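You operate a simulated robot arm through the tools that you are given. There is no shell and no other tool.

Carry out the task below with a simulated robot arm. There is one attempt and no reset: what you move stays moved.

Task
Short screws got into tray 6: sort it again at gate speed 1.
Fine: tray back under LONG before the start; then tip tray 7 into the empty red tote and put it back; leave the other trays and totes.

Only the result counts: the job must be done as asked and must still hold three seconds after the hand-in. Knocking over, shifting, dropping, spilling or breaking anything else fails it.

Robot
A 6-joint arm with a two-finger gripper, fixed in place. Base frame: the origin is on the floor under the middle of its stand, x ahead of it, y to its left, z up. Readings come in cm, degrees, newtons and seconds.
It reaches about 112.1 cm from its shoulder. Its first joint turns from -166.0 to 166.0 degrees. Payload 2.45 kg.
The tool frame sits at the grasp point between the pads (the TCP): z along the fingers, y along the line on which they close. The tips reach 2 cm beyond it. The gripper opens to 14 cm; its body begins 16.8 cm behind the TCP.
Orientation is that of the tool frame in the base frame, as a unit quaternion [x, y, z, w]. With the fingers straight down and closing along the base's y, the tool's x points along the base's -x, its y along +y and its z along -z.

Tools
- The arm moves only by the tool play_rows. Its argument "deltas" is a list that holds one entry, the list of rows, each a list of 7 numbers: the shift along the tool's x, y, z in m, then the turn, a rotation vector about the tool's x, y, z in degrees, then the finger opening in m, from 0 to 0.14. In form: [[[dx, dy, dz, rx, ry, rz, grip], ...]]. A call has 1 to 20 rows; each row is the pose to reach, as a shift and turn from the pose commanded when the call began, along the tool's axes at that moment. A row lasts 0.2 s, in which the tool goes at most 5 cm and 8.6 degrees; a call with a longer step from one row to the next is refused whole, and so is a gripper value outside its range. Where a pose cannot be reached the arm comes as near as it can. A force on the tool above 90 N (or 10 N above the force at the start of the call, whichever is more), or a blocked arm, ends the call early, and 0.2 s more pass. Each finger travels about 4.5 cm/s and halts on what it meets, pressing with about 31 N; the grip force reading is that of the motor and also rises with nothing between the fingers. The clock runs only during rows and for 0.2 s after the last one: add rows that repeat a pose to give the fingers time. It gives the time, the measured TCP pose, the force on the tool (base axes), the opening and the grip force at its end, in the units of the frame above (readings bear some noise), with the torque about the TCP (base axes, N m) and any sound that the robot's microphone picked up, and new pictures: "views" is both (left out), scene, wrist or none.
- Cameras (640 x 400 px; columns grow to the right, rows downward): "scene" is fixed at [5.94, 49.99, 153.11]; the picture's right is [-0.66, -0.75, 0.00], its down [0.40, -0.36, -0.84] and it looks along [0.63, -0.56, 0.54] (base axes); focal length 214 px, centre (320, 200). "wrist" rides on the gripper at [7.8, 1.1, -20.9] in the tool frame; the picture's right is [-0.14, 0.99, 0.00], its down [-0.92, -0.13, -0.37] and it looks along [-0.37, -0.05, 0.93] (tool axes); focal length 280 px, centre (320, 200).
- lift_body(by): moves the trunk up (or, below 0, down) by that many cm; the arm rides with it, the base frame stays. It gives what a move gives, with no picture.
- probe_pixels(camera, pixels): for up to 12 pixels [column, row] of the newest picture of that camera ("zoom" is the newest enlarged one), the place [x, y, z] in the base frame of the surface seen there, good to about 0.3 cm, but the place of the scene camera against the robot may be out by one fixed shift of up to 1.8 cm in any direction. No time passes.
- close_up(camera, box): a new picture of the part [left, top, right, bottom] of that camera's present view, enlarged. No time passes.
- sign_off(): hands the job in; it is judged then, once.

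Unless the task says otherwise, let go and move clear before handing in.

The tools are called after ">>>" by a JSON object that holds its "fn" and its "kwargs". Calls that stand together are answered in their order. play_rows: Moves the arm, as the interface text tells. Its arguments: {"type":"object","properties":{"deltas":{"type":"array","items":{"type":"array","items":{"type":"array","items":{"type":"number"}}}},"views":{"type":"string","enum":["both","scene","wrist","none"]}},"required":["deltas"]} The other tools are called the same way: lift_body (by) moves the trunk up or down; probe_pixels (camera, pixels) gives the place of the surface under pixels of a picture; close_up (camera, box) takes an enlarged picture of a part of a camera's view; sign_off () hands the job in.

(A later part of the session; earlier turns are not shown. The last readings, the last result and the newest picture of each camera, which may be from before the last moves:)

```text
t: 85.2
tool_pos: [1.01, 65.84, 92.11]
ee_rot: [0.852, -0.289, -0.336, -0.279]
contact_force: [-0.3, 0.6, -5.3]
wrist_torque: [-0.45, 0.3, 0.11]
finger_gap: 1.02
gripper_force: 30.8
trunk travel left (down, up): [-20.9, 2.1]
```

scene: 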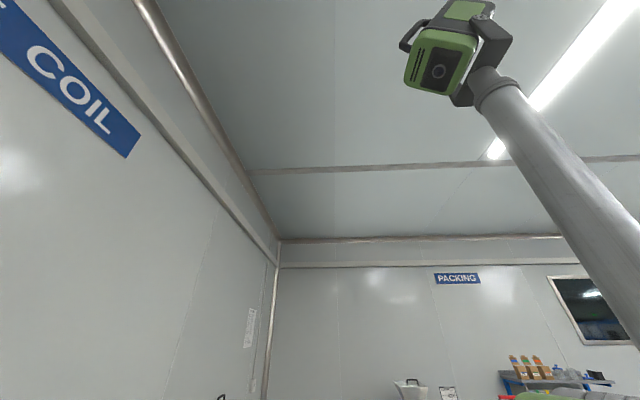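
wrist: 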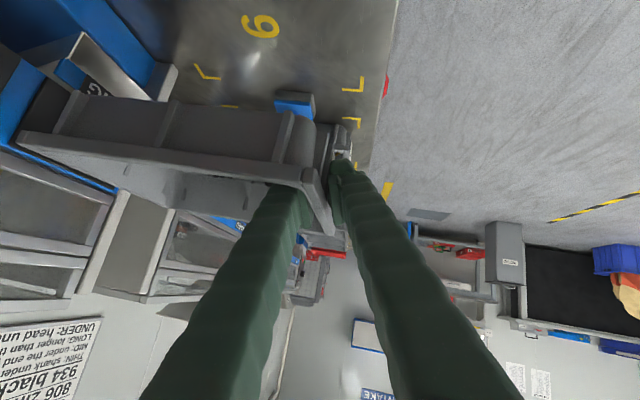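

The tray hangs steadily (5.3 N, level), and the bench shows a painted "6" where it stood. I'll carry it right along the bench front at this height, to about u=+3, before going up.

>>> {"fn": "play_rows", "kwargs": {"deltas": [[[0.0088, 0, -0.0104, 0, 0, 0, 0.0], [0.0245, 0, -0.0292, 0, 0, 0, 0.0], [0.0423, 0, -0.0504, 0, 0, 0, 0.0], [0.06, 0, -0.0715, 0, 0, 0, 0.0], [0.0778, 0, -0.0927, 0, 0, 0, 0.0], [0.0955, 0, -0.1138, 0, 0, 0, 0.0], [0.1133, 0, -0.135, 0, 0, 0, 0.0], [0.131, 0, -0.1561, 0, 0, 0, 0.0], [0.1488, 0, -0.1773, 0, 0, 0, 0.0], [0.1665, 0, -0.1984, 0, 0, 0, 0.0], [0.1843, 0, -0.2196, 0, 0, 0, 0.0], [0.202, 0, -0.2407, 0, 0, 0, 0.0], [0.2198, 0, -0.2619, 0, 0, 0, 0.0], [0.2375, 0, -0.283, 0, 0, 0, 0.0], [0.2553, 0, -0.3042, 0, 0, 0, 0.0], [0.273, 0, -0.3253, 0, 0, 0, 0.0], [0.2908, 0, -0.3465, 0, 0, 0, 0.0], [0.3065, 0, -0.365, 0, 0, 0, 0.0], [0.315, 0, -0.3753, 0, 0, 0, 0.0]]], "views": "both"}}

```text
t: 89.2
tool_pos: [35.74, 31.06, 92.08]
ee_rot: [0.851, -0.289, -0.338, -0.278]
contact_force: [0.0, 0.0, -6.5]
wrist_torque: [-0.44, 0.3, 0.12]
finger_gap: 1.05
gripper_force: 31.0
trunk travel left (down, up): [-20.9, 2.1]
```

scene: 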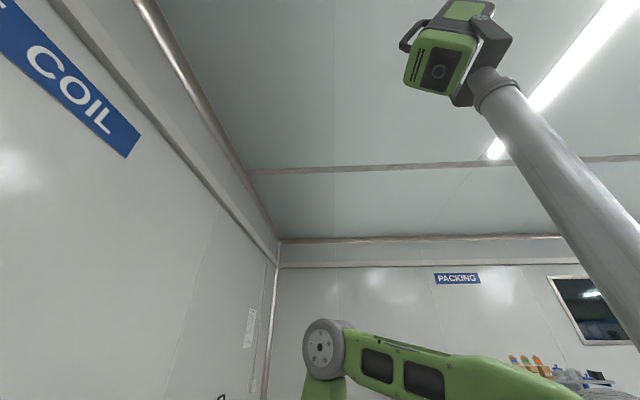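
wrist: 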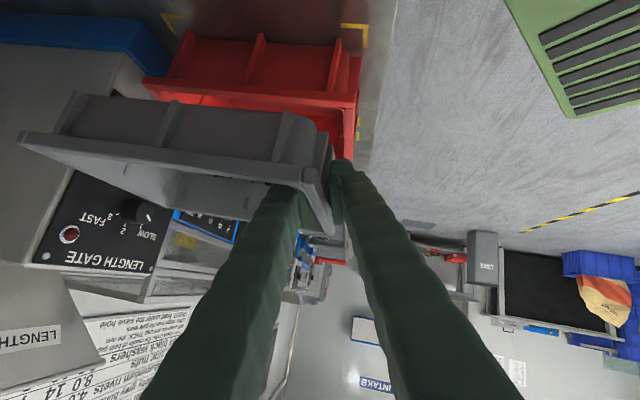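

Arrived at (35.7, 31.1, 92.1) with the tray level in front of the panel. Now straight up to z≈126, above the hopper rim's height.

>>> {"fn": "play_rows", "kwargs": {"deltas": [[[-0.0125, -0.0047, -0.0105, 0, 0, 0, 0.0], [-0.0305, -0.0114, -0.0256, 0, 0, 0, 0.0], [-0.0488, -0.0183, -0.041, 0, 0, 0, 0.0], [-0.0671, -0.0251, -0.0563, 0, 0, 0, 0.0], [-0.0854, -0.032, -0.0717, 0, 0, 0, 0.0], [-0.1037, -0.0389, -0.0871, 0, 0, 0, 0.0], [-0.122, -0.0457, -0.1024, 0, 0, 0, 0.0], [-0.1403, -0.0526, -0.1178, 0, 0, 0, 0.0], [-0.1586, -0.0594, -0.1332, 0, 0, 0, 0.0], [-0.1769, -0.0663, -0.1485, 0, 0, 0, 0.0], [-0.1952, -0.0731, -0.1639, 0, 0, 0, 0.0], [-0.2135, -0.08, -0.1793, 0, 0, 0, 0.0], [-0.2318, -0.0869, -0.1946, 0, 0, 0, 0.0], [-0.2441, -0.0915, -0.205, 0, 0, 0, 0.0], [-0.25, -0.0937, -0.21, 0, 0, 0, 0.0], [-0.25, -0.0937, -0.21, 0, 0, 0, 0.0]]], "views": "both"}}

```text
t: 92.6
tool_pos: [35.55, 31.16, 125.91]
ee_rot: [0.851, -0.29, -0.338, -0.278]
contact_force: [0.9, 1.2, -5.1]
wrist_torque: [-0.46, 0.3, 0.11]
finger_gap: 1.04
gripper_force: 30.8
trunk travel left (down, up): [-20.9, 2.1]
```

scene: 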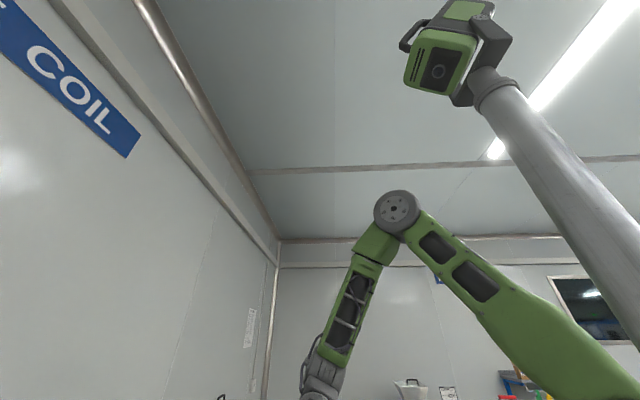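
wrist: 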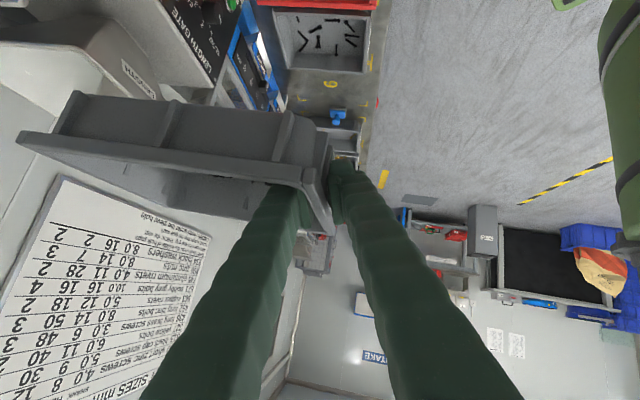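

At (35.6, 31.2, 125.9), tray level and higher than the hopper rim. I'll carry it forward over the LENGTH hopper to about (u −4, v 86, z 128), yawing it 30° clockwise so the wrist stays on the robot's side.

>>> {"fn": "play_rows", "kwargs": {"deltas": [[[0.0005, -0.01, 0.003, 0.6, 0.23, 0.5, 0.0], [0.0016, -0.031, 0.009, 1.8, 0.68, 1.5, 0.0], [0.0027, -0.053, 0.0155, 3.1, 1.16, 2.6, 0.0], [0.0038, -0.075, 0.022, 4.4, 1.65, 3.7, 0.0], [0.005, -0.097, 0.0284, 5.7, 2.13, 4.78, 0.0], [0.0062, -0.119, 0.0348, 7.0, 2.62, 5.87, 0.0], [0.0073, -0.141, 0.0413, 8.3, 3.1, 6.95, 0.0], [0.0085, -0.163, 0.0477, 9.6, 3.6, 8.04, 0.0], [0.0096, -0.185, 0.0541, 10.9, 4.07, 9.12, 0.0], [0.0107, -0.207, 0.0606, 12.2, 4.55, 10.2, 0.0], [0.0119, -0.229, 0.067, 13.5, 5.04, 11.3, 0.0], [0.013, -0.251, 0.0734, 14.8, 5.52, 12.4, 0.0], [0.0142, -0.273, 0.0799, 16.0, 6.0, 13.5, 0.0], [0.0153, -0.295, 0.0863, 17.3, 6.5, 14.55, 0.0], [0.0165, -0.317, 0.0927, 18.6, 6.97, 15.6, 0.0], [0.0176, -0.339, 0.0992, 19.9, 7.46, 16.7, 0.0], [0.0187, -0.36, 0.1053, 21.2, 7.9, 17.75, 0.0], [0.0194, -0.372, 0.1088, 21.9, 8.2, 18.4, 0.0], [0.0195, -0.376, 0.11, 22.1, 8.27, 18.54, 0.0], [0.0195, -0.376, 0.11, 22.1, 8.27, 18.54, 0.0]]], "views": "both"}}

```text
t: 96.8
tool_pos: [57.63, 63.27, 128.26]
ee_rot: [0.747, -0.499, -0.255, -0.356]
contact_force: [-0.8, 0.7, -5.0]
wrist_torque: [-0.25, 0.46, 0.12]
finger_gap: 1.04
gripper_force: 30.7
trunk travel left (down, up): [-20.9, 2.1]
```

scene: 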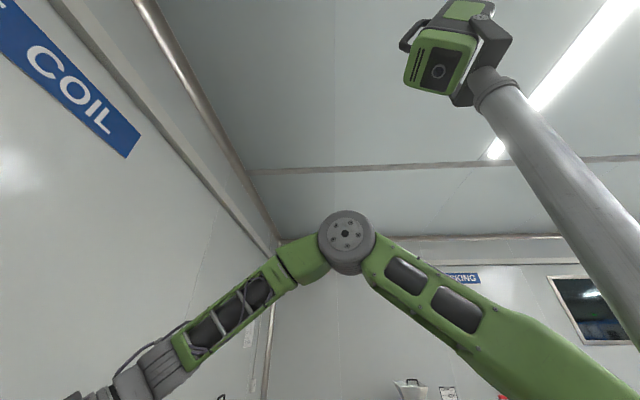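
wrist: 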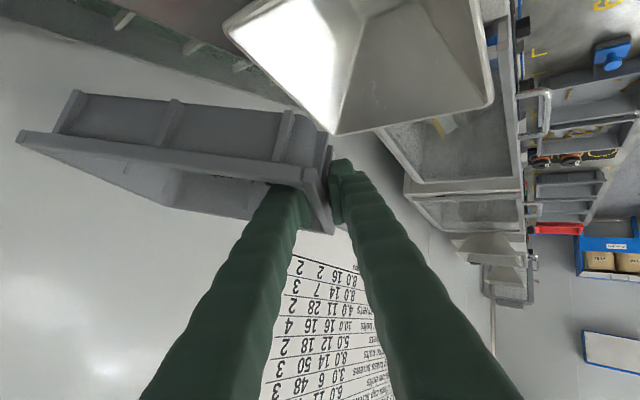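

The tray is over the hopper (visible below at (360,60)) at (57.6, 63.3, 128.3), still level. I'll begin tipping about the front wall's edge, first to 60°, which keeps the screws inside.

>>> {"fn": "play_rows", "kwargs": {"deltas": [[[0, 0, 0, 1.93, 0, -2.3, 0.0], [0, 0, 0, 5.14, 0, -6.13, 0.0], [0, 0, 0, 9.0, 0, -10.72, 0.0], [0, 0, 0, 12.86, 0, -15.32, 0.0], [0, 0, 0, 16.7, 0, -19.9, 0.0], [0, 0, 0, 20.6, 0, -24.5, 0.0], [0, 0, 0, 24.4, 0, -29.1, 0.0], [0, 0, 0, 28.3, 0, -33.7, 0.0], [0, 0, 0, 32.1, 0, -38.3, 0.0], [0, 0, 0, 36.0, 0, -42.9, 0.0], [0, 0, 0, 38.57, 0, -45.96, 0.0], [0, 0, 0, 38.57, 0, -45.96, 0.0]]], "views": "both"}}

```text
t: 99.4
tool_pos: [57.72, 63.28, 128.32]
ee_rot: [0.724, -0.228, 0.076, -0.647]
contact_force: [-0.1, 0.1, -5.6]
wrist_torque: [-0.2, 0.31, -0.01]
finger_gap: 1.02
gripper_force: 31.6
trunk travel left (down, up): [-20.9, 2.1]
```

scene: 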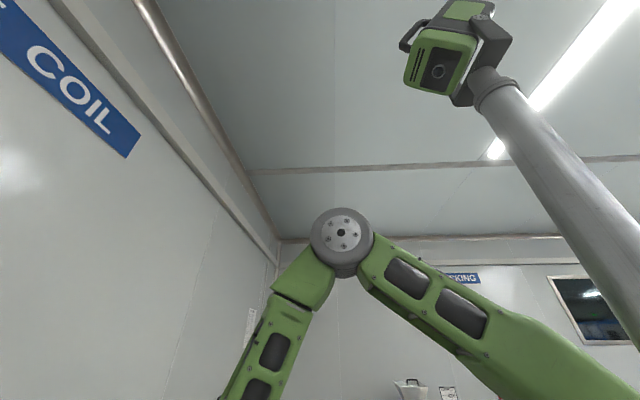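
wrist: 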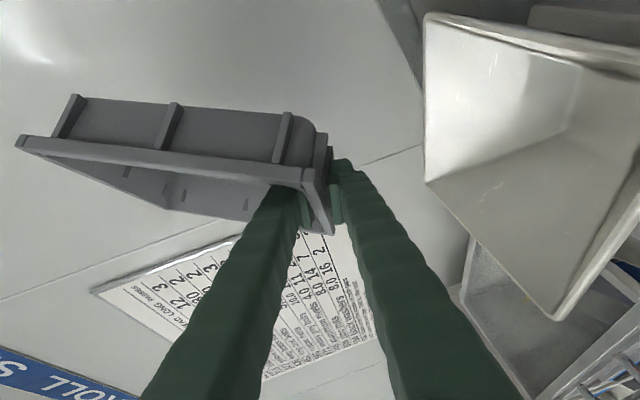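

At 60° the grip is steady (5.6 N) and the hopper lies directly below the tray's front edge (to the right in this rolled view). I'll tip on to about 120°, coming down 2.8 cm.

>>> {"fn": "play_rows", "kwargs": {"deltas": [[[0.0009, 0.0045, 0.0007, 2.57, 0, -3.06, 0.0], [0.0017, 0.009, 0.0015, 5.14, 0, -6.13, 0.0], [0.0026, 0.0136, 0.0022, 7.7, 0, -9.19, 0.0], [0.0035, 0.0181, 0.0029, 10.28, 0, -12.26, 0.0], [0.0043, 0.0227, 0.0037, 12.86, 0, -15.3, 0.0], [0.0052, 0.0272, 0.0044, 15.43, 0, -18.4, 0.0], [0.0052, 0.0272, 0.0044, 18.0, 0, -21.45, 0.0], [0.0052, 0.0272, 0.0044, 20.57, 0, -24.5, 0.0], [0.0052, 0.0272, 0.0044, 23.1, 0, -27.6, 0.0], [0.0052, 0.0272, 0.0044, 25.7, 0, -30.6, 0.0], [0.0052, 0.0272, 0.0044, 28.3, 0, -33.7, 0.0], [0.0052, 0.0272, 0.0044, 30.85, 0, -36.8, 0.0], [0.0052, 0.0272, 0.0044, 33.4, 0, -39.8, 0.0], [0.0052, 0.0272, 0.0044, 36.0, 0, -42.9, 0.0], [0.0052, 0.0272, 0.0044, 38.57, 0, -45.96, 0.0], [0.0052, 0.0272, 0.0044, 38.57, 0, -45.96, 0.0], [0.0052, 0.0272, 0.0044, 38.57, 0, -45.96, 0.0]]], "views": "both"}}

```text
t: 103.0
tool_pos: [57.73, 63.5, 125.44]
ee_rot: [-0.507, -0.104, -0.388, 0.763]
contact_force: [0.4, -0.7, -1.1]
wrist_torque: [-0.03, -0.11, -0.02]
finger_gap: 0.92
gripper_force: 30.9
trunk travel left (down, up): [-20.9, 2.1]
```

scene: 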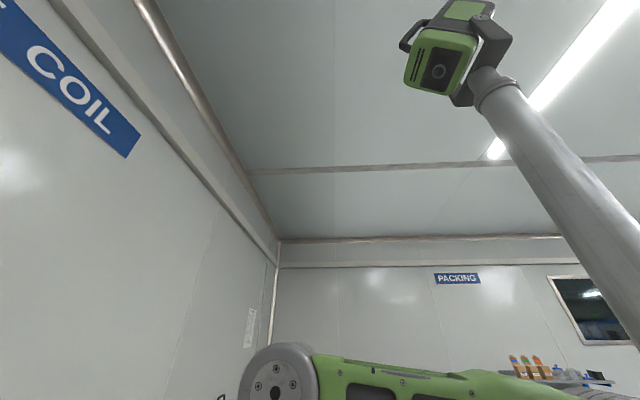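
wrist: 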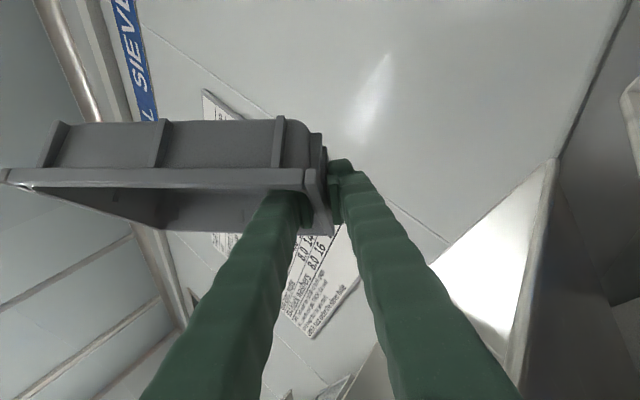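

The weight dropped from 5.3 N to about 1.1 N, so the screws went out at 120°. I'll zoom to see whether any are stuck in the tray or lying about.

>>> {"fn": "close_up", "kwargs": {"camera": "wrist", "box": [0, 100, 380, 260]}}

>>> {"fn": "close_up", "kwargs": {"camera": "wrist", "box": [340, 60, 640, 400]}}

```text
1.68 times, centred on (190, 180) of wrist
```

zoom: 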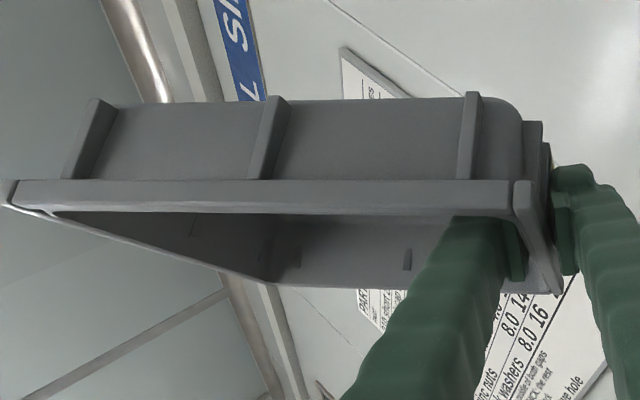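

```text
1.18 times, centred on (490, 230) of wrist
```

zoom: 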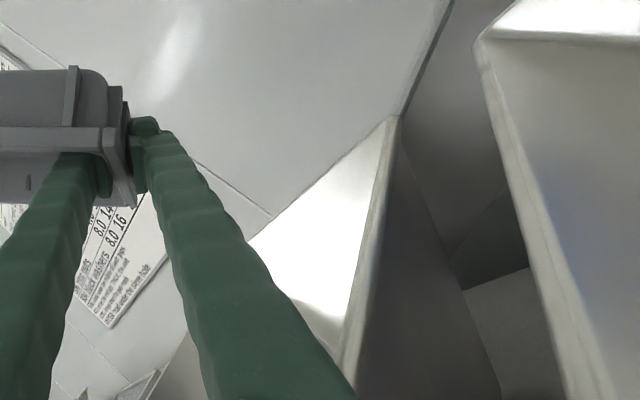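

The tray looks empty from here, but the corner by the fingers is hidden. I'll rock it a little between about 110° and 128° to shake out any stragglers.

>>> {"fn": "play_rows", "kwargs": {"deltas": [[[0, 0, 0, 2.57, 0, -3.06, 0.0], [0, 0, 0, 5.14, 0, -6.13, 0.0], [0, 0, 0, 1.3, 0, -1.53, 0.0], [0, 0, 0, -3.86, 0, 4.6, 0.0], [0, 0, 0, 1.3, 0, -1.53, 0.0], [0, 0, 0, 5.14, 0, -6.13, 0.0], [0, 0, 0, 0, 0, 0, 0.0], [0, 0, 0, -3.86, 0, 4.6, 0.0], [0, 0, 0, 1.3, 0, -1.53, 0.0], [0, 0, 0, 5.14, 0, -6.13, 0.0], [0, 0, 0, 5.14, 0, -6.13, 0.0]]], "views": "wrist"}}

```text
t: 105.4
tool_pos: [57.76, 63.45, 125.23]
ee_rot: [-0.466, -0.149, -0.423, 0.763]
contact_force: [-3.5, -2.9, -4.6]
wrist_torque: [0.0, 0.2, -0.33]
finger_gap: 0.92
gripper_force: 31.1
trunk travel left (down, up): [-20.9, 2.1]
```

wrist: 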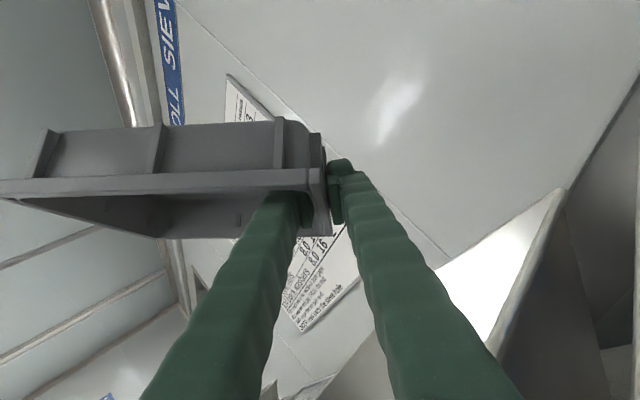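

The small force at the end looks like the shake settling. I'll raise slightly and tip the tray back to 60°, then look at the hopper and tray.

>>> {"fn": "play_rows", "kwargs": {"deltas": [[[0.006, -0.006, 0.005, 0, 0, 0, 0.0], [0.012, -0.012, 0.01, -3.0, 0, 3.6, 0.0], [0.0186, -0.0176, 0.0156, -6.6, 0, 7.8, 0.0], [0.0186, -0.0176, 0.0156, -10.7, 0, 12.75, 0.0], [0.0186, -0.0176, 0.0156, -14.8, 0, 17.65, 0.0], [0.0186, -0.0176, 0.0156, -18.9, 0, 22.6, 0.0], [0.0186, -0.0176, 0.0156, -23.1, 0, 27.5, 0.0], [0.0186, -0.0176, 0.0156, -27.2, 0, 32.4, 0.0], [0.0186, -0.0176, 0.0156, -31.3, 0, 37.3, 0.0], [0.0186, -0.0176, 0.0156, -35.5, 0, 42.3, 0.0], [0.0186, -0.0176, 0.0156, -39.6, 0, 47.2, 0.0], [0.0186, -0.0176, 0.0156, -43.7, 0, 52.1, 0.0], [0.0186, -0.0176, 0.0156, -43.7, 0, 52.1, 0.0]]], "views": "wrist"}}

>>> {"fn": "close_up", "kwargs": {"camera": "wrist", "box": [380, 0, 640, 330]}}

>>> {"fn": "close_up", "kwargs": {"camera": "wrist", "box": [0, 80, 360, 260]}}

```text
t: 108.2
tool_pos: [57.75, 63.49, 128.43]
ee_rot: [0.724, -0.229, 0.076, -0.647]
contact_force: [-0.1, -0.4, -1.6]
wrist_torque: [-0.07, 0.12, 0.02]
finger_gap: 0.92
gripper_force: 31.2
trunk travel left (down, up): [-20.9, 2.1]
```

wrist: 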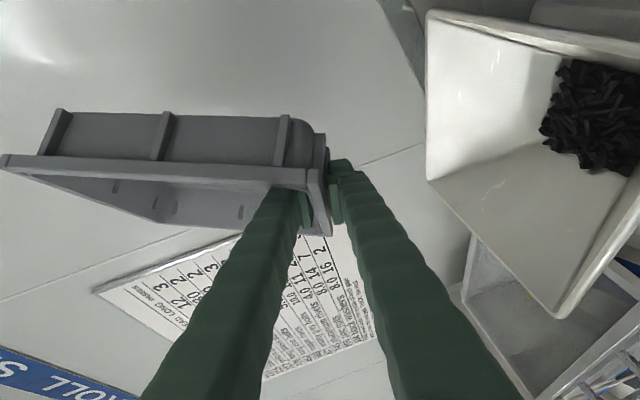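

```text
1.21 times, centred on (510, 165) of wrist
```

zoom: 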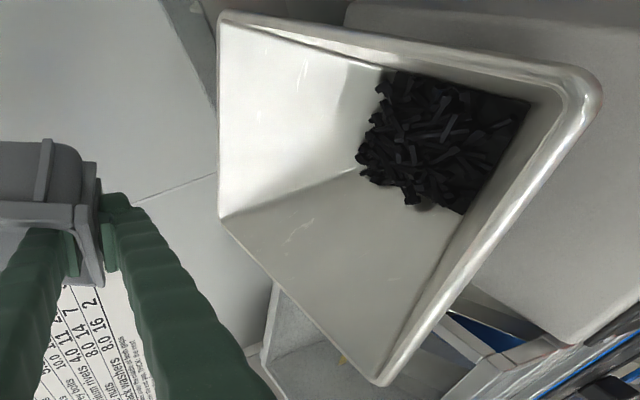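

```text
1.78 times, centred on (180, 170) of wrist
```

zoom: 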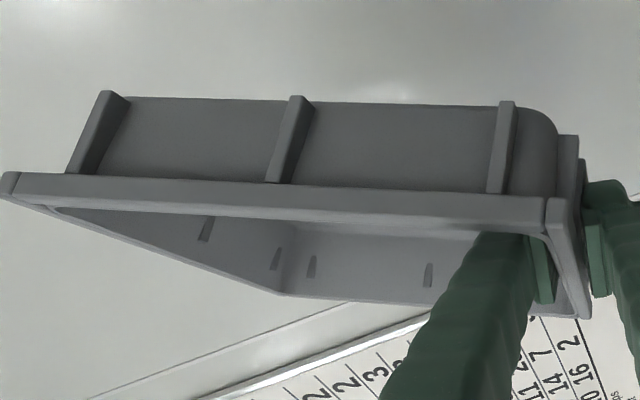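

All the screws are in the hopper (zoom (440,140)) with none stuck in the tray, now just 1.6 N. I'll level the tray, then retrace the path: back from the hopper, down, and left to slot 6.

>>> {"fn": "play_rows", "kwargs": {"deltas": [[[0, 0, 0, -2.57, 0, 3.06, 0.0], [0, 0, 0, -6.43, 0, 7.66, 0.0], [0, 0, 0, -10.28, 0, 12.26, 0.0], [0, 0, 0, -14.14, 0, 16.85, 0.0], [0, 0, 0, -18.0, 0, 21.45, 0.0], [0, 0, 0, -21.86, 0, 26.04, 0.0], [0, 0, 0, -25.7, 0, 30.64, 0.0], [0, 0, 0, -29.6, 0, 35.24, 0.0], [0, 0, 0, -33.4, 0, 39.8, 0.0], [0, 0, 0, -36.6, 0, 43.7, 0.0], [0, 0, 0, -38.57, 0, 45.96, 0.0], [0, 0, 0, -38.57, 0, 45.96, 0.0]]], "views": "wrist"}}

```text
t: 110.8
tool_pos: [57.81, 63.43, 128.49]
ee_rot: [0.747, -0.5, -0.255, -0.356]
contact_force: [-0.1, 0.2, -1.4]
wrist_torque: [-0.07, 0.17, 0.02]
finger_gap: 0.94
gripper_force: 31.3
trunk travel left (down, up): [-20.9, 2.1]
```

wrist: 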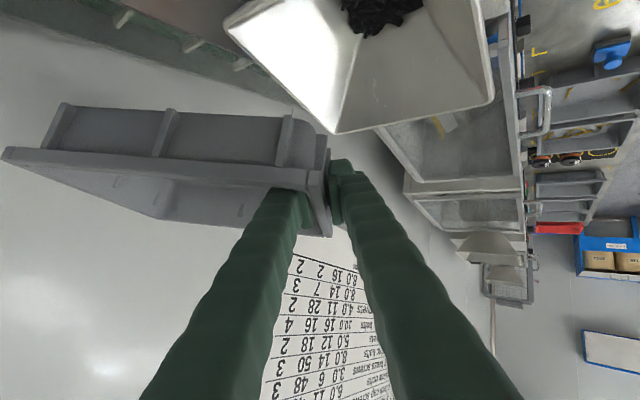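

The tray is level again over the hopper, with a slight change of angle in the grip. I'll probe its rim corners to measure its true attitude before placing it.

>>> {"fn": "probe_pixels", "kwargs": {"camera": "wrist", "pixels": [[12, 152], [80, 158], [160, 164], [240, 171], [300, 177], [318, 185], [325, 220], [165, 217], [120, 200], [240, 225], [60, 120], [200, 140]]}}

>>> {"fn": "close_up", "kwargs": {"camera": "wrist", "box": [0, 80, 380, 260]}}

```text
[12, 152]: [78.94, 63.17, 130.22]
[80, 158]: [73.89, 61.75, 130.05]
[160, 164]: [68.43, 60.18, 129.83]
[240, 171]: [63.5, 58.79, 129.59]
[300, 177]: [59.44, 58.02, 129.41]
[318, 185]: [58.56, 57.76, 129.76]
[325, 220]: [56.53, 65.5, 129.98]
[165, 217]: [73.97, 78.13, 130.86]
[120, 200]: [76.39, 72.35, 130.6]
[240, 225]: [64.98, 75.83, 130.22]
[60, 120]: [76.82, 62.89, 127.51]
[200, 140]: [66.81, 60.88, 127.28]
```

```text
1.68 times, centred on (190, 170) of wrist
```

zoom: 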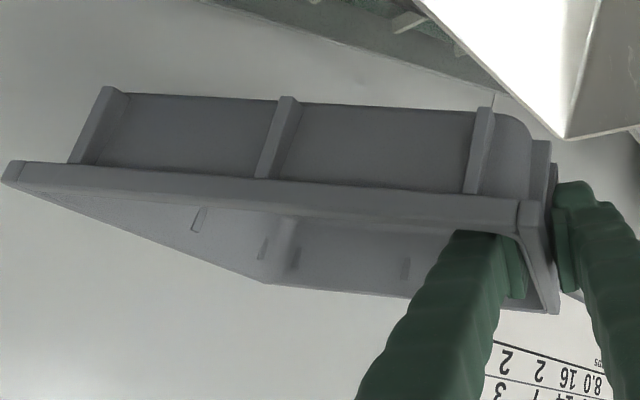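

The tray's attitude is fine: rim between z=129.4 and 130.9 (about 2° off level), yaw unchanged. I'll retrace: back out from over the hopper while undoing the 30° yaw.

>>> {"fn": "play_rows", "kwargs": {"deltas": [[[0.003, 0.008, -0.0062, -0.6, -0.22, -0.5, 0.0], [0.0095, 0.024, -0.0195, -1.8, -0.68, -1.5, 0.0], [0.0163, 0.0413, -0.033, -3.1, -1.17, -2.6, 0.0], [0.023, 0.0584, -0.047, -4.4, -1.65, -3.7, 0.0], [0.0297, 0.0755, -0.0607, -5.7, -2.14, -4.8, 0.0], [0.0364, 0.0926, -0.0745, -7.0, -2.62, -5.88, 0.0], [0.0432, 0.1097, -0.0883, -8.3, -3.1, -6.97, 0.0], [0.05, 0.1268, -0.102, -9.6, -3.6, -8.05, 0.0], [0.0566, 0.1438, -0.1157, -10.9, -4.07, -9.13, 0.0], [0.0634, 0.161, -0.1295, -12.2, -4.56, -10.2, 0.0], [0.07, 0.178, -0.1433, -13.5, -5.04, -11.3, 0.0], [0.0768, 0.195, -0.157, -14.8, -5.53, -12.4, 0.0], [0.0835, 0.2122, -0.1708, -16.1, -6.0, -13.5, 0.0], [0.0903, 0.2293, -0.1845, -17.4, -6.5, -14.56, 0.0], [0.097, 0.2464, -0.1983, -18.6, -6.98, -15.6, 0.0], [0.1037, 0.2635, -0.212, -19.9, -7.46, -16.7, 0.0], [0.1105, 0.2806, -0.2258, -21.2, -7.95, -17.8, 0.0], [0.1142, 0.29, -0.2334, -21.95, -8.2, -18.4, 0.0], [0.115, 0.292, -0.235, -22.1, -8.27, -18.54, 0.0], [0.115, 0.292, -0.235, -22.1, -8.27, -18.54, 0.0]]], "views": "none"}}

>>> {"fn": "play_rows", "kwargs": {"deltas": [[[0.0125, 0.0047, 0.0105, 0, 0, 0, 0.0], [0.0305, 0.0114, 0.0256, 0, 0, 0, 0.0], [0.0488, 0.0183, 0.041, 0, 0, 0, 0.0], [0.0671, 0.0251, 0.0563, 0, 0, 0, 0.0], [0.0854, 0.032, 0.0717, 0, 0, 0, 0.0], [0.1037, 0.0389, 0.0871, 0, 0, 0, 0.0], [0.122, 0.0457, 0.1024, 0, 0, 0, 0.0], [0.1403, 0.0526, 0.1178, 0, 0, 0, 0.0], [0.1586, 0.0594, 0.1332, 0, 0, 0, 0.0], [0.1769, 0.0663, 0.1485, 0, 0, 0, 0.0], [0.1952, 0.0731, 0.1639, 0, 0, 0, 0.0], [0.2135, 0.08, 0.1793, 0, 0, 0, 0.0], [0.2318, 0.0869, 0.1946, 0, 0, 0, 0.0], [0.2441, 0.0915, 0.205, 0, 0, 0, 0.0], [0.25, 0.0937, 0.21, 0, 0, 0, 0.0], [0.25, 0.0937, 0.21, 0, 0, 0, 0.0]]], "views": "wrist"}}

```text
t: 115.0
tool_pos: [35.5, 31.21, 126.21]
ee_rot: [0.851, -0.289, -0.338, -0.279]
contact_force: [-0.8, 0.9, -2.3]
wrist_torque: [-0.18, 0.1, 0.03]
finger_gap: 0.92
gripper_force: 30.6
trunk travel left (down, up): [-20.9, 2.1]
```

```text
t: 118.4
tool_pos: [35.39, 31.17, 92.39]
ee_rot: [0.851, -0.288, -0.339, -0.279]
contact_force: [-0.3, 0.4, -1.7]
wrist_torque: [-0.15, 0.12, -0.01]
finger_gap: 0.93
gripper_force: 30.4
trunk travel left (down, up): [-20.9, 2.1]
```

wrist: 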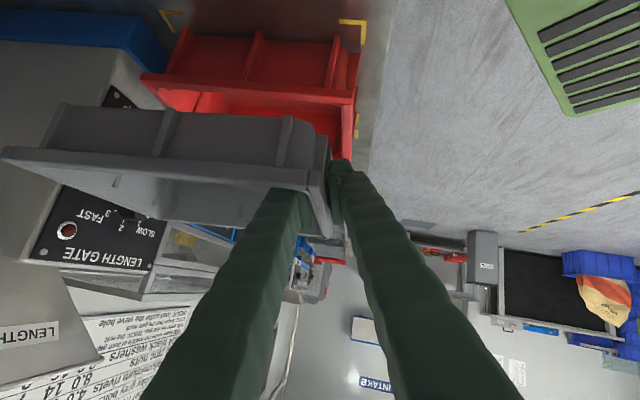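

At (35.4, 31.2, 92.4), with the empty tray level. I'll carry it back left along the bench front to above slot 6.

>>> {"fn": "play_rows", "kwargs": {"deltas": [[[-0.0088, 0, 0.0104, 0, 0, 0, 0.0], [-0.0245, 0, 0.0292, 0, 0, 0, 0.0], [-0.0423, 0, 0.0504, 0, 0, 0, 0.0], [-0.06, 0, 0.0715, 0, 0, 0, 0.0], [-0.0778, 0, 0.0927, 0, 0, 0, 0.0], [-0.0955, -0.001, 0.1138, 0, 0, 0, 0.0], [-0.1133, -0.001, 0.135, 0, 0, 0, 0.0], [-0.131, -0.001, 0.1561, 0, 0, 0, 0.0], [-0.1488, -0.001, 0.1773, 0, 0, 0, 0.0], [-0.1665, -0.001, 0.1984, 0, 0, 0, 0.0], [-0.1843, -0.0015, 0.2196, 0, 0, 0, 0.0], [-0.202, -0.0015, 0.2407, 0, 0, 0, 0.0], [-0.2198, -0.002, 0.2619, 0, 0, 0, 0.0], [-0.2375, -0.002, 0.283, 0, 0, 0, 0.0], [-0.2553, -0.002, 0.3042, 0, 0, 0, 0.0], [-0.273, -0.002, 0.3253, 0, 0, 0, 0.0], [-0.2908, -0.0024, 0.3465, 0, 0, 0, 0.0], [-0.306, -0.0024, 0.3655, 0, 0, 0, 0.0], [-0.3135, -0.0024, 0.3746, 0, 0, 0, 0.0], [-0.3135, -0.0024, 0.3746, 0, 0, 0, 0.0]]], "views": "wrist"}}

```text
t: 122.6
tool_pos: [1.15, 65.93, 92.43]
ee_rot: [0.851, -0.289, -0.338, -0.279]
contact_force: [-0.5, 0.1, -0.7]
wrist_torque: [-0.15, 0.07, 0.0]
finger_gap: 0.94
gripper_force: 31.3
trunk travel left (down, up): [-20.9, 2.1]
```

wrist: 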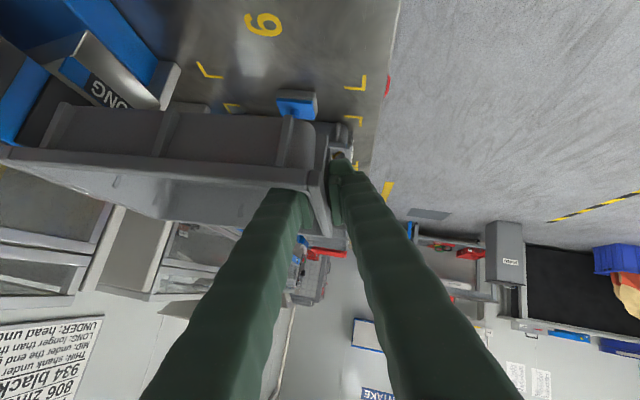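

Back above slot 6 at (1.2, 65.9, 92.4). I'll probe the tray's rim corners to confirm it will land where it came from.

>>> {"fn": "probe_pixels", "kwargs": {"camera": "wrist", "pixels": [[10, 153], [80, 160], [160, 168], [240, 175], [300, 181], [318, 190], [328, 225], [120, 203], [165, 218], [240, 222], [262, 25], [310, 80]]}}

>>> {"fn": "close_up", "kwargs": {"camera": "wrist", "box": [180, 0, 400, 130]}}

```text
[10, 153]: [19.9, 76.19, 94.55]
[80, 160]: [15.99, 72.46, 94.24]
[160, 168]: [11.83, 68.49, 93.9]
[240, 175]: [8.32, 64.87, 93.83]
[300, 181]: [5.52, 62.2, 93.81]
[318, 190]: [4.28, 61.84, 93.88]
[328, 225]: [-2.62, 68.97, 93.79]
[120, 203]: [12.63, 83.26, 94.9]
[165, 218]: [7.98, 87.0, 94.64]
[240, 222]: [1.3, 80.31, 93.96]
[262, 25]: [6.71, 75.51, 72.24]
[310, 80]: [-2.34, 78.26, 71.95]
```

```text
2.91 times, centred on (290, 65) of wrist
```

zoom: 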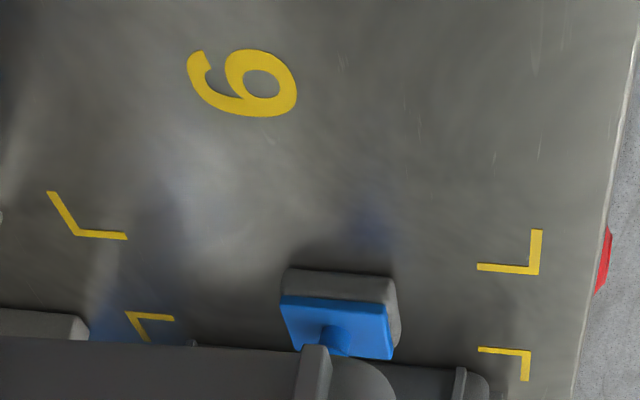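

The tray hovers over its marks: right rim at u≈−40.0, back rim at v≈67.9, matching its original place, with the back about 0.7 cm high. I'll level that 2° and lower it to just touching the bench.

>>> {"fn": "play_rows", "kwargs": {"deltas": [[[0.006, 0.002, 0.005, -0.4, 0, 0.5, 0.0], [0.017, 0.006, 0.0148, -0.8, 0, 0.95, 0.0], [0.03, 0.011, 0.026, -1.2, 0, 1.4, 0.0], [0.043, 0.0156, 0.0375, -1.48, 0, 1.76, 0.0], [0.056, 0.0203, 0.0488, -1.48, 0, 1.76, 0.0], [0.069, 0.025, 0.06, -1.48, 0, 1.76, 0.0], [0.082, 0.0298, 0.0715, -1.48, 0, 1.76, 0.0], [0.094, 0.034, 0.082, -1.48, 0, 1.76, 0.0], [0.103, 0.0374, 0.0898, -1.48, 0, 1.76, 0.0], [0.109, 0.0396, 0.095, -1.48, 0, 1.76, 0.0], [0.1135, 0.0412, 0.099, -1.48, 0, 1.76, 0.0], [0.1135, 0.0412, 0.099, -1.48, 0, 1.76, 0.0]]], "views": "wrist"}}

>>> {"fn": "probe_pixels", "kwargs": {"camera": "wrist", "pixels": [[10, 150], [80, 157], [160, 165], [240, 172], [300, 181], [318, 190], [328, 225], [165, 218]]}}

```text
t: 125.2
tool_pos: [1.15, 66.52, 76.7]
ee_rot: [0.851, -0.297, -0.346, -0.262]
contact_force: [-0.6, -1.0, -2.2]
wrist_torque: [-0.14, 0.08, -0.01]
finger_gap: 0.93
gripper_force: 31.0
trunk travel left (down, up): [-20.9, 2.1]
```

wrist: 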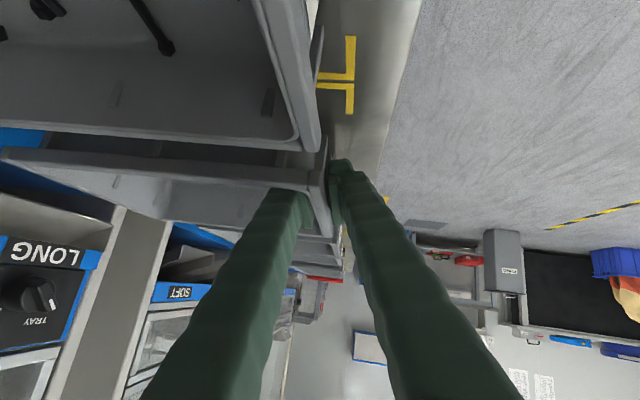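

```text
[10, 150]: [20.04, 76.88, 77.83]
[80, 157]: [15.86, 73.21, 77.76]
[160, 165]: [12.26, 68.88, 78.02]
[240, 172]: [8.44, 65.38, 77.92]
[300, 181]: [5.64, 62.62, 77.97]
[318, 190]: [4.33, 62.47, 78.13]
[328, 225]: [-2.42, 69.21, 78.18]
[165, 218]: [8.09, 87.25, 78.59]
```

The tray is level, about 0.4 cm above the bench (front rim 78.1, back 77.8–78.6), inside its marks. I'll lower that last bit and open the fingers.

>>> {"fn": "play_rows", "kwargs": {"deltas": [[[0.0015, 0.0006, 0.0012, 0, 0, 0, 0.0], [0.0029, 0.0011, 0.0025, 0, 0, 0, 0.0], [0.0035, 0.0013, 0.0029, 0, 0, 0, 0.0], [0.0035, 0.0013, 0.0029, 0, 0, 0, 0.015], [0.0035, 0.0013, 0.0029, 0, 0, 0, 0.025], [0.0035, 0.0013, 0.0029, 0, 0, 0, 0.035], [0.0035, 0.0013, 0.0029, 0, 0, 0, 0.035]]], "views": "wrist"}}

>>> {"fn": "probe_pixels", "kwargs": {"camera": "wrist", "pixels": [[10, 148], [80, 156], [160, 164], [240, 172], [300, 181], [318, 190], [328, 225], [165, 216]]}}

>>> {"fn": "close_up", "kwargs": {"camera": "wrist", "box": [220, 60, 420, 240]}}

```text
t: 126.8
tool_pos: [1.23, 66.47, 76.16]
ee_rot: [0.851, -0.297, -0.346, -0.262]
contact_force: [0.7, -0.9, 0.1]
wrist_torque: [-0.01, 0.04, -0.03]
finger_gap: 3.51
gripper_force: 0.2
trunk travel left (down, up): [-20.9, 2.1]
```

wrist: 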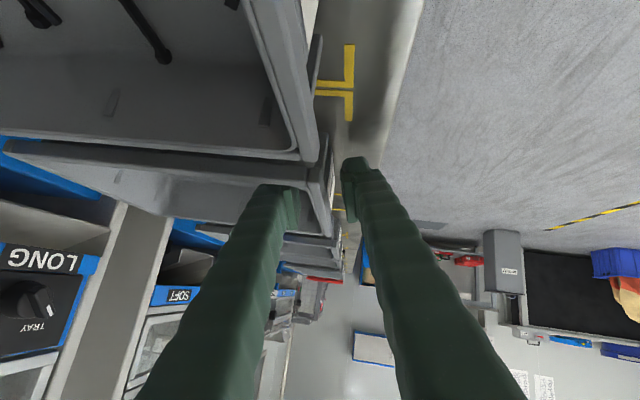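

```text
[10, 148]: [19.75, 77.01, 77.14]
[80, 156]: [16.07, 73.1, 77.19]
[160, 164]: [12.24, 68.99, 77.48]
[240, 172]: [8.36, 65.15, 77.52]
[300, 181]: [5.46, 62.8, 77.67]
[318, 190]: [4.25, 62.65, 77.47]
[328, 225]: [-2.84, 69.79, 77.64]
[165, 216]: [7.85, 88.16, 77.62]
```

```text
2.22 times, centred on (320, 150) of wrist
```

zoom: 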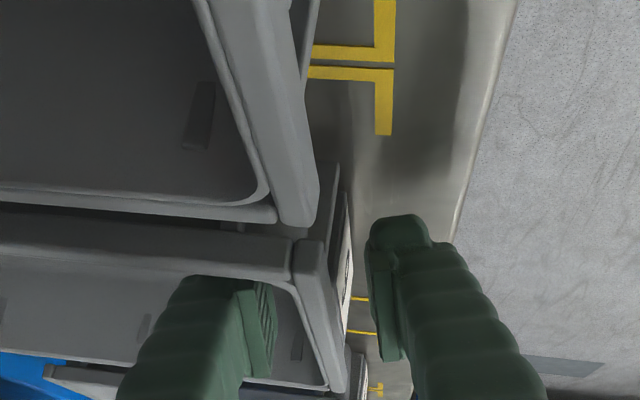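

Tray 6 is back on its marks (rim level at z≈77.5, centred on the painted 6). Next I'll rise clear and swing the tool to face the panel for the START button.

>>> {"fn": "play_rows", "kwargs": {"deltas": [[[-0.012, -0.0038, -0.01, 0, 0, 0, 0.035], [-0.027, -0.0086, -0.0227, 0, 0, 0, 0.035], [-0.045, -0.0143, -0.0378, 0, 0, 0, 0.035], [-0.063, -0.02, -0.0529, 0, 0, 0, 0.035], [-0.081, -0.0258, -0.068, 0, 0, 0, 0.035], [-0.099, -0.0315, -0.0831, 0, 0, 0, 0.03], [-0.119, -0.0379, -0.0999, 0, 0, 0, 0.02], [-0.119, -0.0379, -0.0999, 0, 0, 0, 0.01]]], "views": "wrist"}}

>>> {"fn": "close_up", "kwargs": {"camera": "wrist", "box": [0, 0, 400, 230]}}

```text
t: 128.6
tool_pos: [1.2, 66.4, 92.5]
ee_rot: [0.851, -0.296, -0.346, -0.262]
contact_force: [0.6, 0.5, -0.5]
wrist_torque: [0.01, 0.01, 0.03]
finger_gap: 1.0
gripper_force: 0.0
trunk travel left (down, up): [-20.9, 2.1]
```

wrist: 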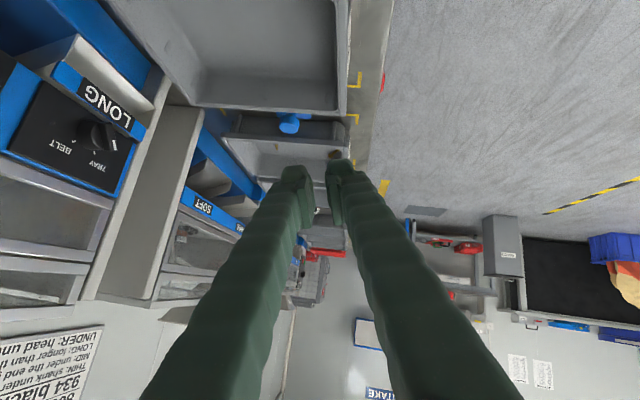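

```text
1.60 times, centred on (200, 115) of wrist
```

zoom: 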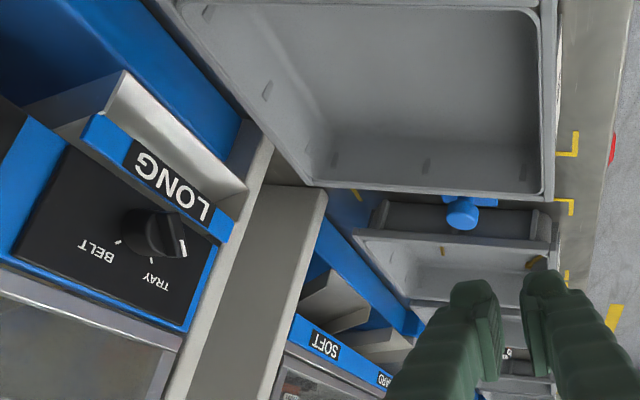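

Tray 6 sits empty in its place, and the LONG selector knob is near (97,137). I'll zoom in to double-check that it points to TRAY before starting.

>>> {"fn": "close_up", "kwargs": {"camera": "wrist", "box": [60, 100, 140, 170]}}

>>> {"fn": "probe_pixels", "kwargs": {"camera": "wrist", "pixels": [[103, 130], [113, 142], [92, 128], [72, 148], [92, 165], [97, 140], [60, 140]]}}

```text
5.71 times, centred on (100, 135) of wrist
```

zoom: 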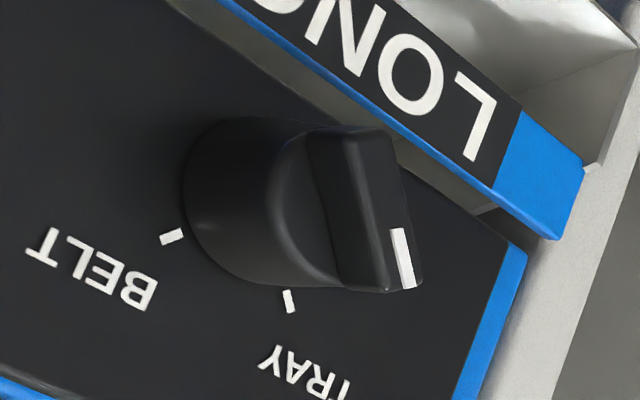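

```text
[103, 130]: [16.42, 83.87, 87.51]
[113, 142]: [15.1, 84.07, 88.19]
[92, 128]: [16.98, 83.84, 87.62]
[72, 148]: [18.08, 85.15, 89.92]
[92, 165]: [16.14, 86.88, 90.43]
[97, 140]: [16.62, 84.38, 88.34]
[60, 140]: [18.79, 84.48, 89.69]
```

The selector bar clearly points to TRAY. Now I'll swing the closed fingers over to face the panel, pitched 30° down, near START.

>>> {"fn": "play_rows", "kwargs": {"deltas": [[[0.0145, -0.012, -0.0128, 3.7, 0.16, 3.3, 0.005], [0.029, -0.024, -0.0255, 7.4, 0.32, 6.7, 0.0], [0.0436, -0.0359, -0.0383, 11.2, 0.48, 10.0, 0.0], [0.0581, -0.0479, -0.0511, 14.9, 0.64, 13.3, 0.0], [0.0726, -0.0599, -0.0638, 18.6, 0.8, 16.7, 0.0], [0.0871, -0.0719, -0.0766, 22.3, 0.97, 20.0, 0.0], [0.1017, -0.0838, -0.0894, 26.1, 1.13, 23.3, 0.0], [0.1162, -0.0958, -0.1021, 29.8, 1.29, 26.7, 0.0], [0.1307, -0.1078, -0.1149, 33.5, 1.45, 30.0, 0.0], [0.1453, -0.1127, -0.1269, 37.2, 1.6, 33.4, 0.0], [0.16, -0.1176, -0.1389, 41.0, 1.77, 36.7, 0.0], [0.1745, -0.1224, -0.1508, 44.7, 1.93, 40.0, 0.0], [0.189, -0.1273, -0.1628, 48.4, 2.1, 43.4, 0.0], [0.2036, -0.1322, -0.1748, 52.1, 2.25, 46.7, 0.0], [0.2182, -0.1371, -0.1868, 55.9, 2.4, 50.0, 0.0], [0.2328, -0.142, -0.1987, 59.6, 2.6, 53.4, 0.0], [0.2474, -0.1468, -0.2107, 63.3, 2.7, 56.7, 0.0], [0.262, -0.1517, -0.2227, 67.05, 2.9, 60.05, 0.0], [0.262, -0.1517, -0.2227, 67.05, 2.9, 60.05, 0.0]]], "views": "wrist"}}

```text
t: 132.6
tool_pos: [36.59, 53.51, 90.22]
ee_rot: [-0.33, 0.799, 0.192, 0.464]
contact_force: [0.4, 0.1, -0.9]
wrist_torque: [0.01, 0.02, 0.0]
finger_gap: 0.0
gripper_force: 29.1
trunk travel left (down, up): [-20.9, 2.1]
```

wrist: 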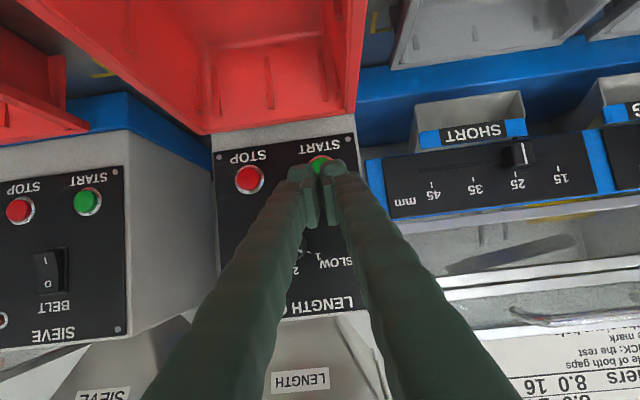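

The closed fingers point at the panel just above START, at (36.6, 53.5, 90.2). I'll come down and forward to about 2 cm in front of the button.

>>> {"fn": "play_rows", "kwargs": {"deltas": [[[0.0053, 0.0008, 0.014, 0, 0, 0, 0.0], [0.0105, 0.0016, 0.028, 0, 0, 0, 0.0], [0.0158, 0.0024, 0.042, 0, 0, 0, 0.0], [0.021, 0.0032, 0.0559, 0, 0, 0, 0.0], [0.021, 0.0032, 0.0559, 0, 0, 0, 0.0]]], "views": "wrist"}}

>>> {"fn": "close_up", "kwargs": {"camera": "wrist", "box": [220, 100, 420, 260]}}

```text
t: 133.8
tool_pos: [39.06, 56.62, 85.5]
ee_rot: [-0.331, 0.8, 0.191, 0.463]
contact_force: [-0.2, -0.3, 0.4]
wrist_torque: [0.0, 0.0, 0.0]
finger_gap: 0.0
gripper_force: 29.7
trunk travel left (down, up): [-20.9, 2.1]
```

wrist: 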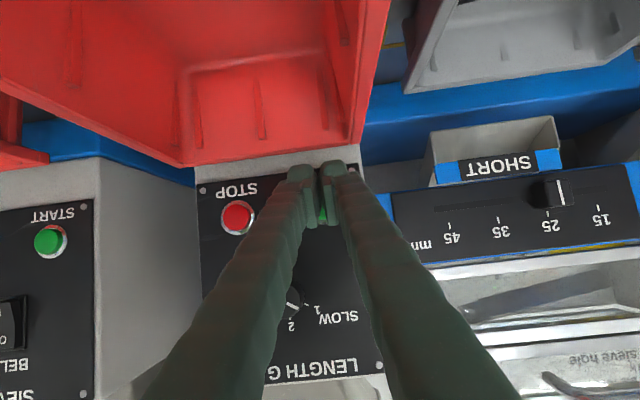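

```text
2.50 times, centred on (320, 180) of wrist
```

zoom: 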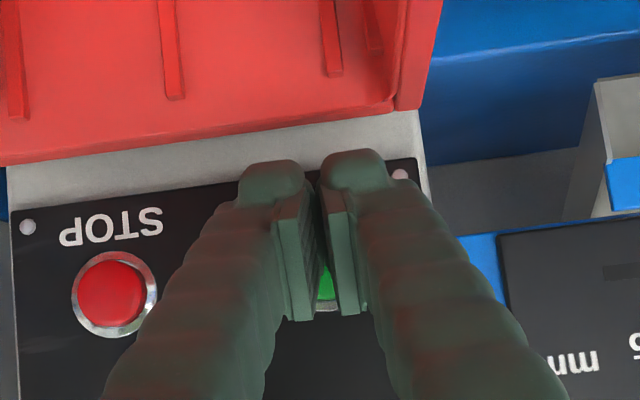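

The fingertips are lined up with START, which shows green between the pads at zoom (325,290). I'll push straight forward about 2.3 cm and read the force.

>>> {"fn": "play_rows", "kwargs": {"deltas": [[[-0.004, 0, 0.007, 0, 0, 0, 0.0], [-0.0075, 0, 0.013, 0, 0, 0, 0.0], [-0.0095, 0, 0.0165, 0, 0, 0, 0.0], [-0.0115, 0, 0.02, 0, 0, 0, 0.0], [-0.0115, 0, 0.02, 0, 0, 0, 0.0]]], "views": "wrist"}}

>>> {"fn": "close_up", "kwargs": {"camera": "wrist", "box": [180, 100, 440, 400]}}

```text
t: 135.0
tool_pos: [40.66, 58.21, 85.66]
ee_rot: [-0.331, 0.799, 0.192, 0.464]
contact_force: [-1.8, -1.8, 0.8]
wrist_torque: [0.03, -0.03, 0.03]
finger_gap: 0.6
gripper_force: 29.6
trunk travel left (down, up): [-20.9, 2.1]
heard: click
```

wrist: 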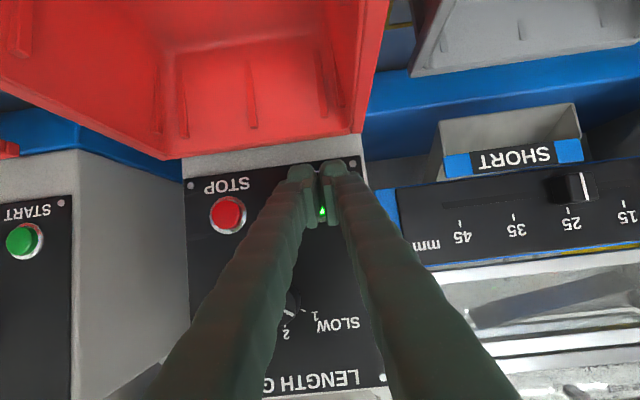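

```text
1.33 times, centred on (310, 250) of wrist
```

zoom: 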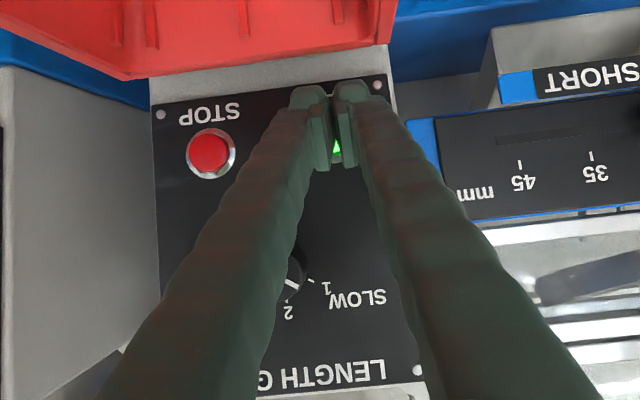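

A click was heard and the green button looks lit between the pads. I'll back away from the panel and see whether the machine is running.

>>> {"fn": "play_rows", "kwargs": {"deltas": [[[0.005, 0, -0.01, 0, 0, 0, 0.0], [0.0115, 0, -0.02, 0, 0, 0, 0.0], [0.012, 0, -0.035, 0, 0, 0, 0.0], [0.012, 0, -0.05, 0, 0, 0, 0.0], [0.012, 0, -0.065, 0, 0, 0, 0.0], [0.012, 0, -0.065, 0, 0, 0, 0.0]]], "views": "wrist"}}

>>> {"fn": "close_up", "kwargs": {"camera": "wrist", "box": [180, 100, 460, 400]}}

```text
t: 136.4
tool_pos: [36.29, 53.84, 87.89]
ee_rot: [-0.33, 0.799, 0.193, 0.465]
contact_force: [-0.2, 0.0, 0.0]
wrist_torque: [0.01, 0.01, 0.03]
finger_gap: 0.0
gripper_force: 29.5
trunk travel left (down, up): [-20.9, 2.1]
```

wrist: 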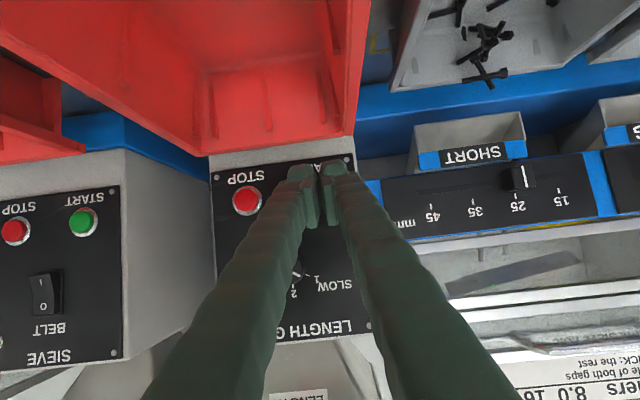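

```text
1.33 times, centred on (320, 250) of wrist
```

zoom: 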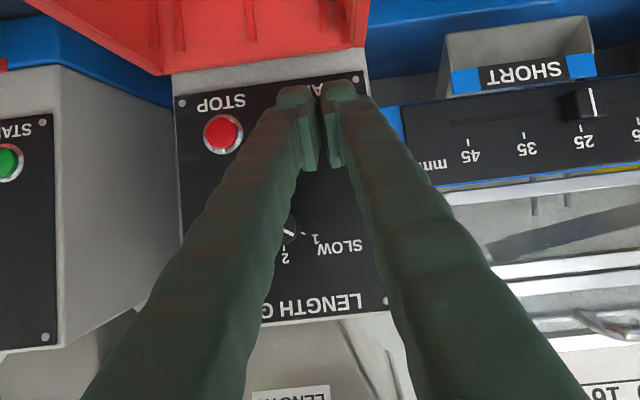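

The panel still shows speed 1 and slider 25, and tray 7 at (485,45) already shows a growing pile of screws, so it is sorting. I'll swing away to a spot above the trays (around u −26) to watch.

>>> {"fn": "play_rows", "kwargs": {"deltas": [[[0, 0.0078, -0.0064, -3.65, -0.26, -3.4, 0.0], [0, 0.0156, -0.0129, -7.3, -0.52, -6.8, 0.01], [0, 0.0233, -0.0193, -11.0, -0.78, -10.2, 0.02], [0, 0.0311, -0.0258, -14.6, -1.04, -13.6, 0.03], [0, 0.0389, -0.0322, -18.3, -1.3, -17.05, 0.04], [-0.0005, 0.0467, -0.0387, -21.9, -1.57, -20.5, 0.04], [-0.0007, 0.0544, -0.0451, -25.6, -1.83, -23.9, 0.04], [-0.0009, 0.0622, -0.0516, -29.2, -2.1, -27.3, 0.04], [-0.001, 0.07, -0.058, -32.9, -2.35, -30.7, 0.04], [0.003, 0.0779, -0.07, -36.6, -2.6, -34.1, 0.04], [0.007, 0.0858, -0.082, -40.2, -2.87, -37.5, 0.04], [0.0115, 0.0937, -0.094, -43.9, -3.13, -40.9, 0.04], [0.016, 0.1016, -0.106, -47.5, -3.4, -44.3, 0.04], [0.02, 0.1094, -0.118, -51.2, -3.65, -47.8, 0.04], [0.0245, 0.1173, -0.13, -54.8, -3.9, -51.2, 0.04], [0.0285, 0.1252, -0.142, -58.5, -4.2, -54.6, 0.04], [0.033, 0.1331, -0.154, -62.1, -4.4, -58.0, 0.04], [0.0368, 0.141, -0.166, -65.8, -4.7, -61.4, 0.04], [0.0368, 0.141, -0.166, -65.8, -4.7, -61.4, 0.04]]], "views": "wrist"}}

>>> {"fn": "close_up", "kwargs": {"camera": "wrist", "box": [0, 0, 400, 240]}}

```text
t: 140.4
tool_pos: [14.77, 52.52, 93.06]
ee_rot: [0.852, -0.288, -0.337, -0.279]
contact_force: [0.0, 0.8, 0.2]
wrist_torque: [0.01, -0.01, 0.03]
finger_gap: 3.98
gripper_force: 0.1
trunk travel left (down, up): [-20.9, 2.1]
```

wrist: 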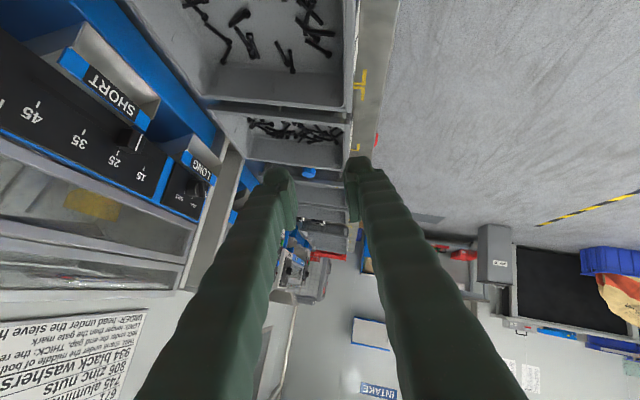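

```text
1.60 times, centred on (200, 120) of wrist
```

zoom: 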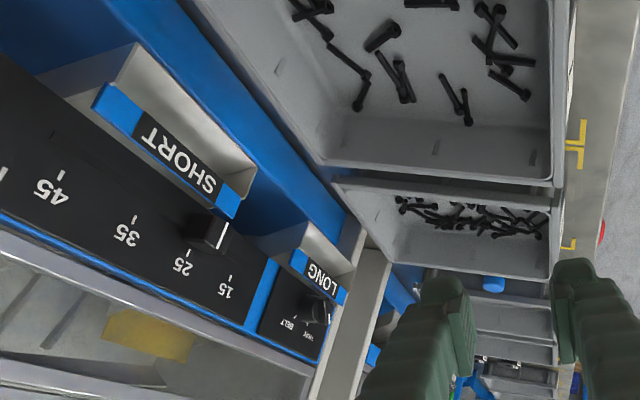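

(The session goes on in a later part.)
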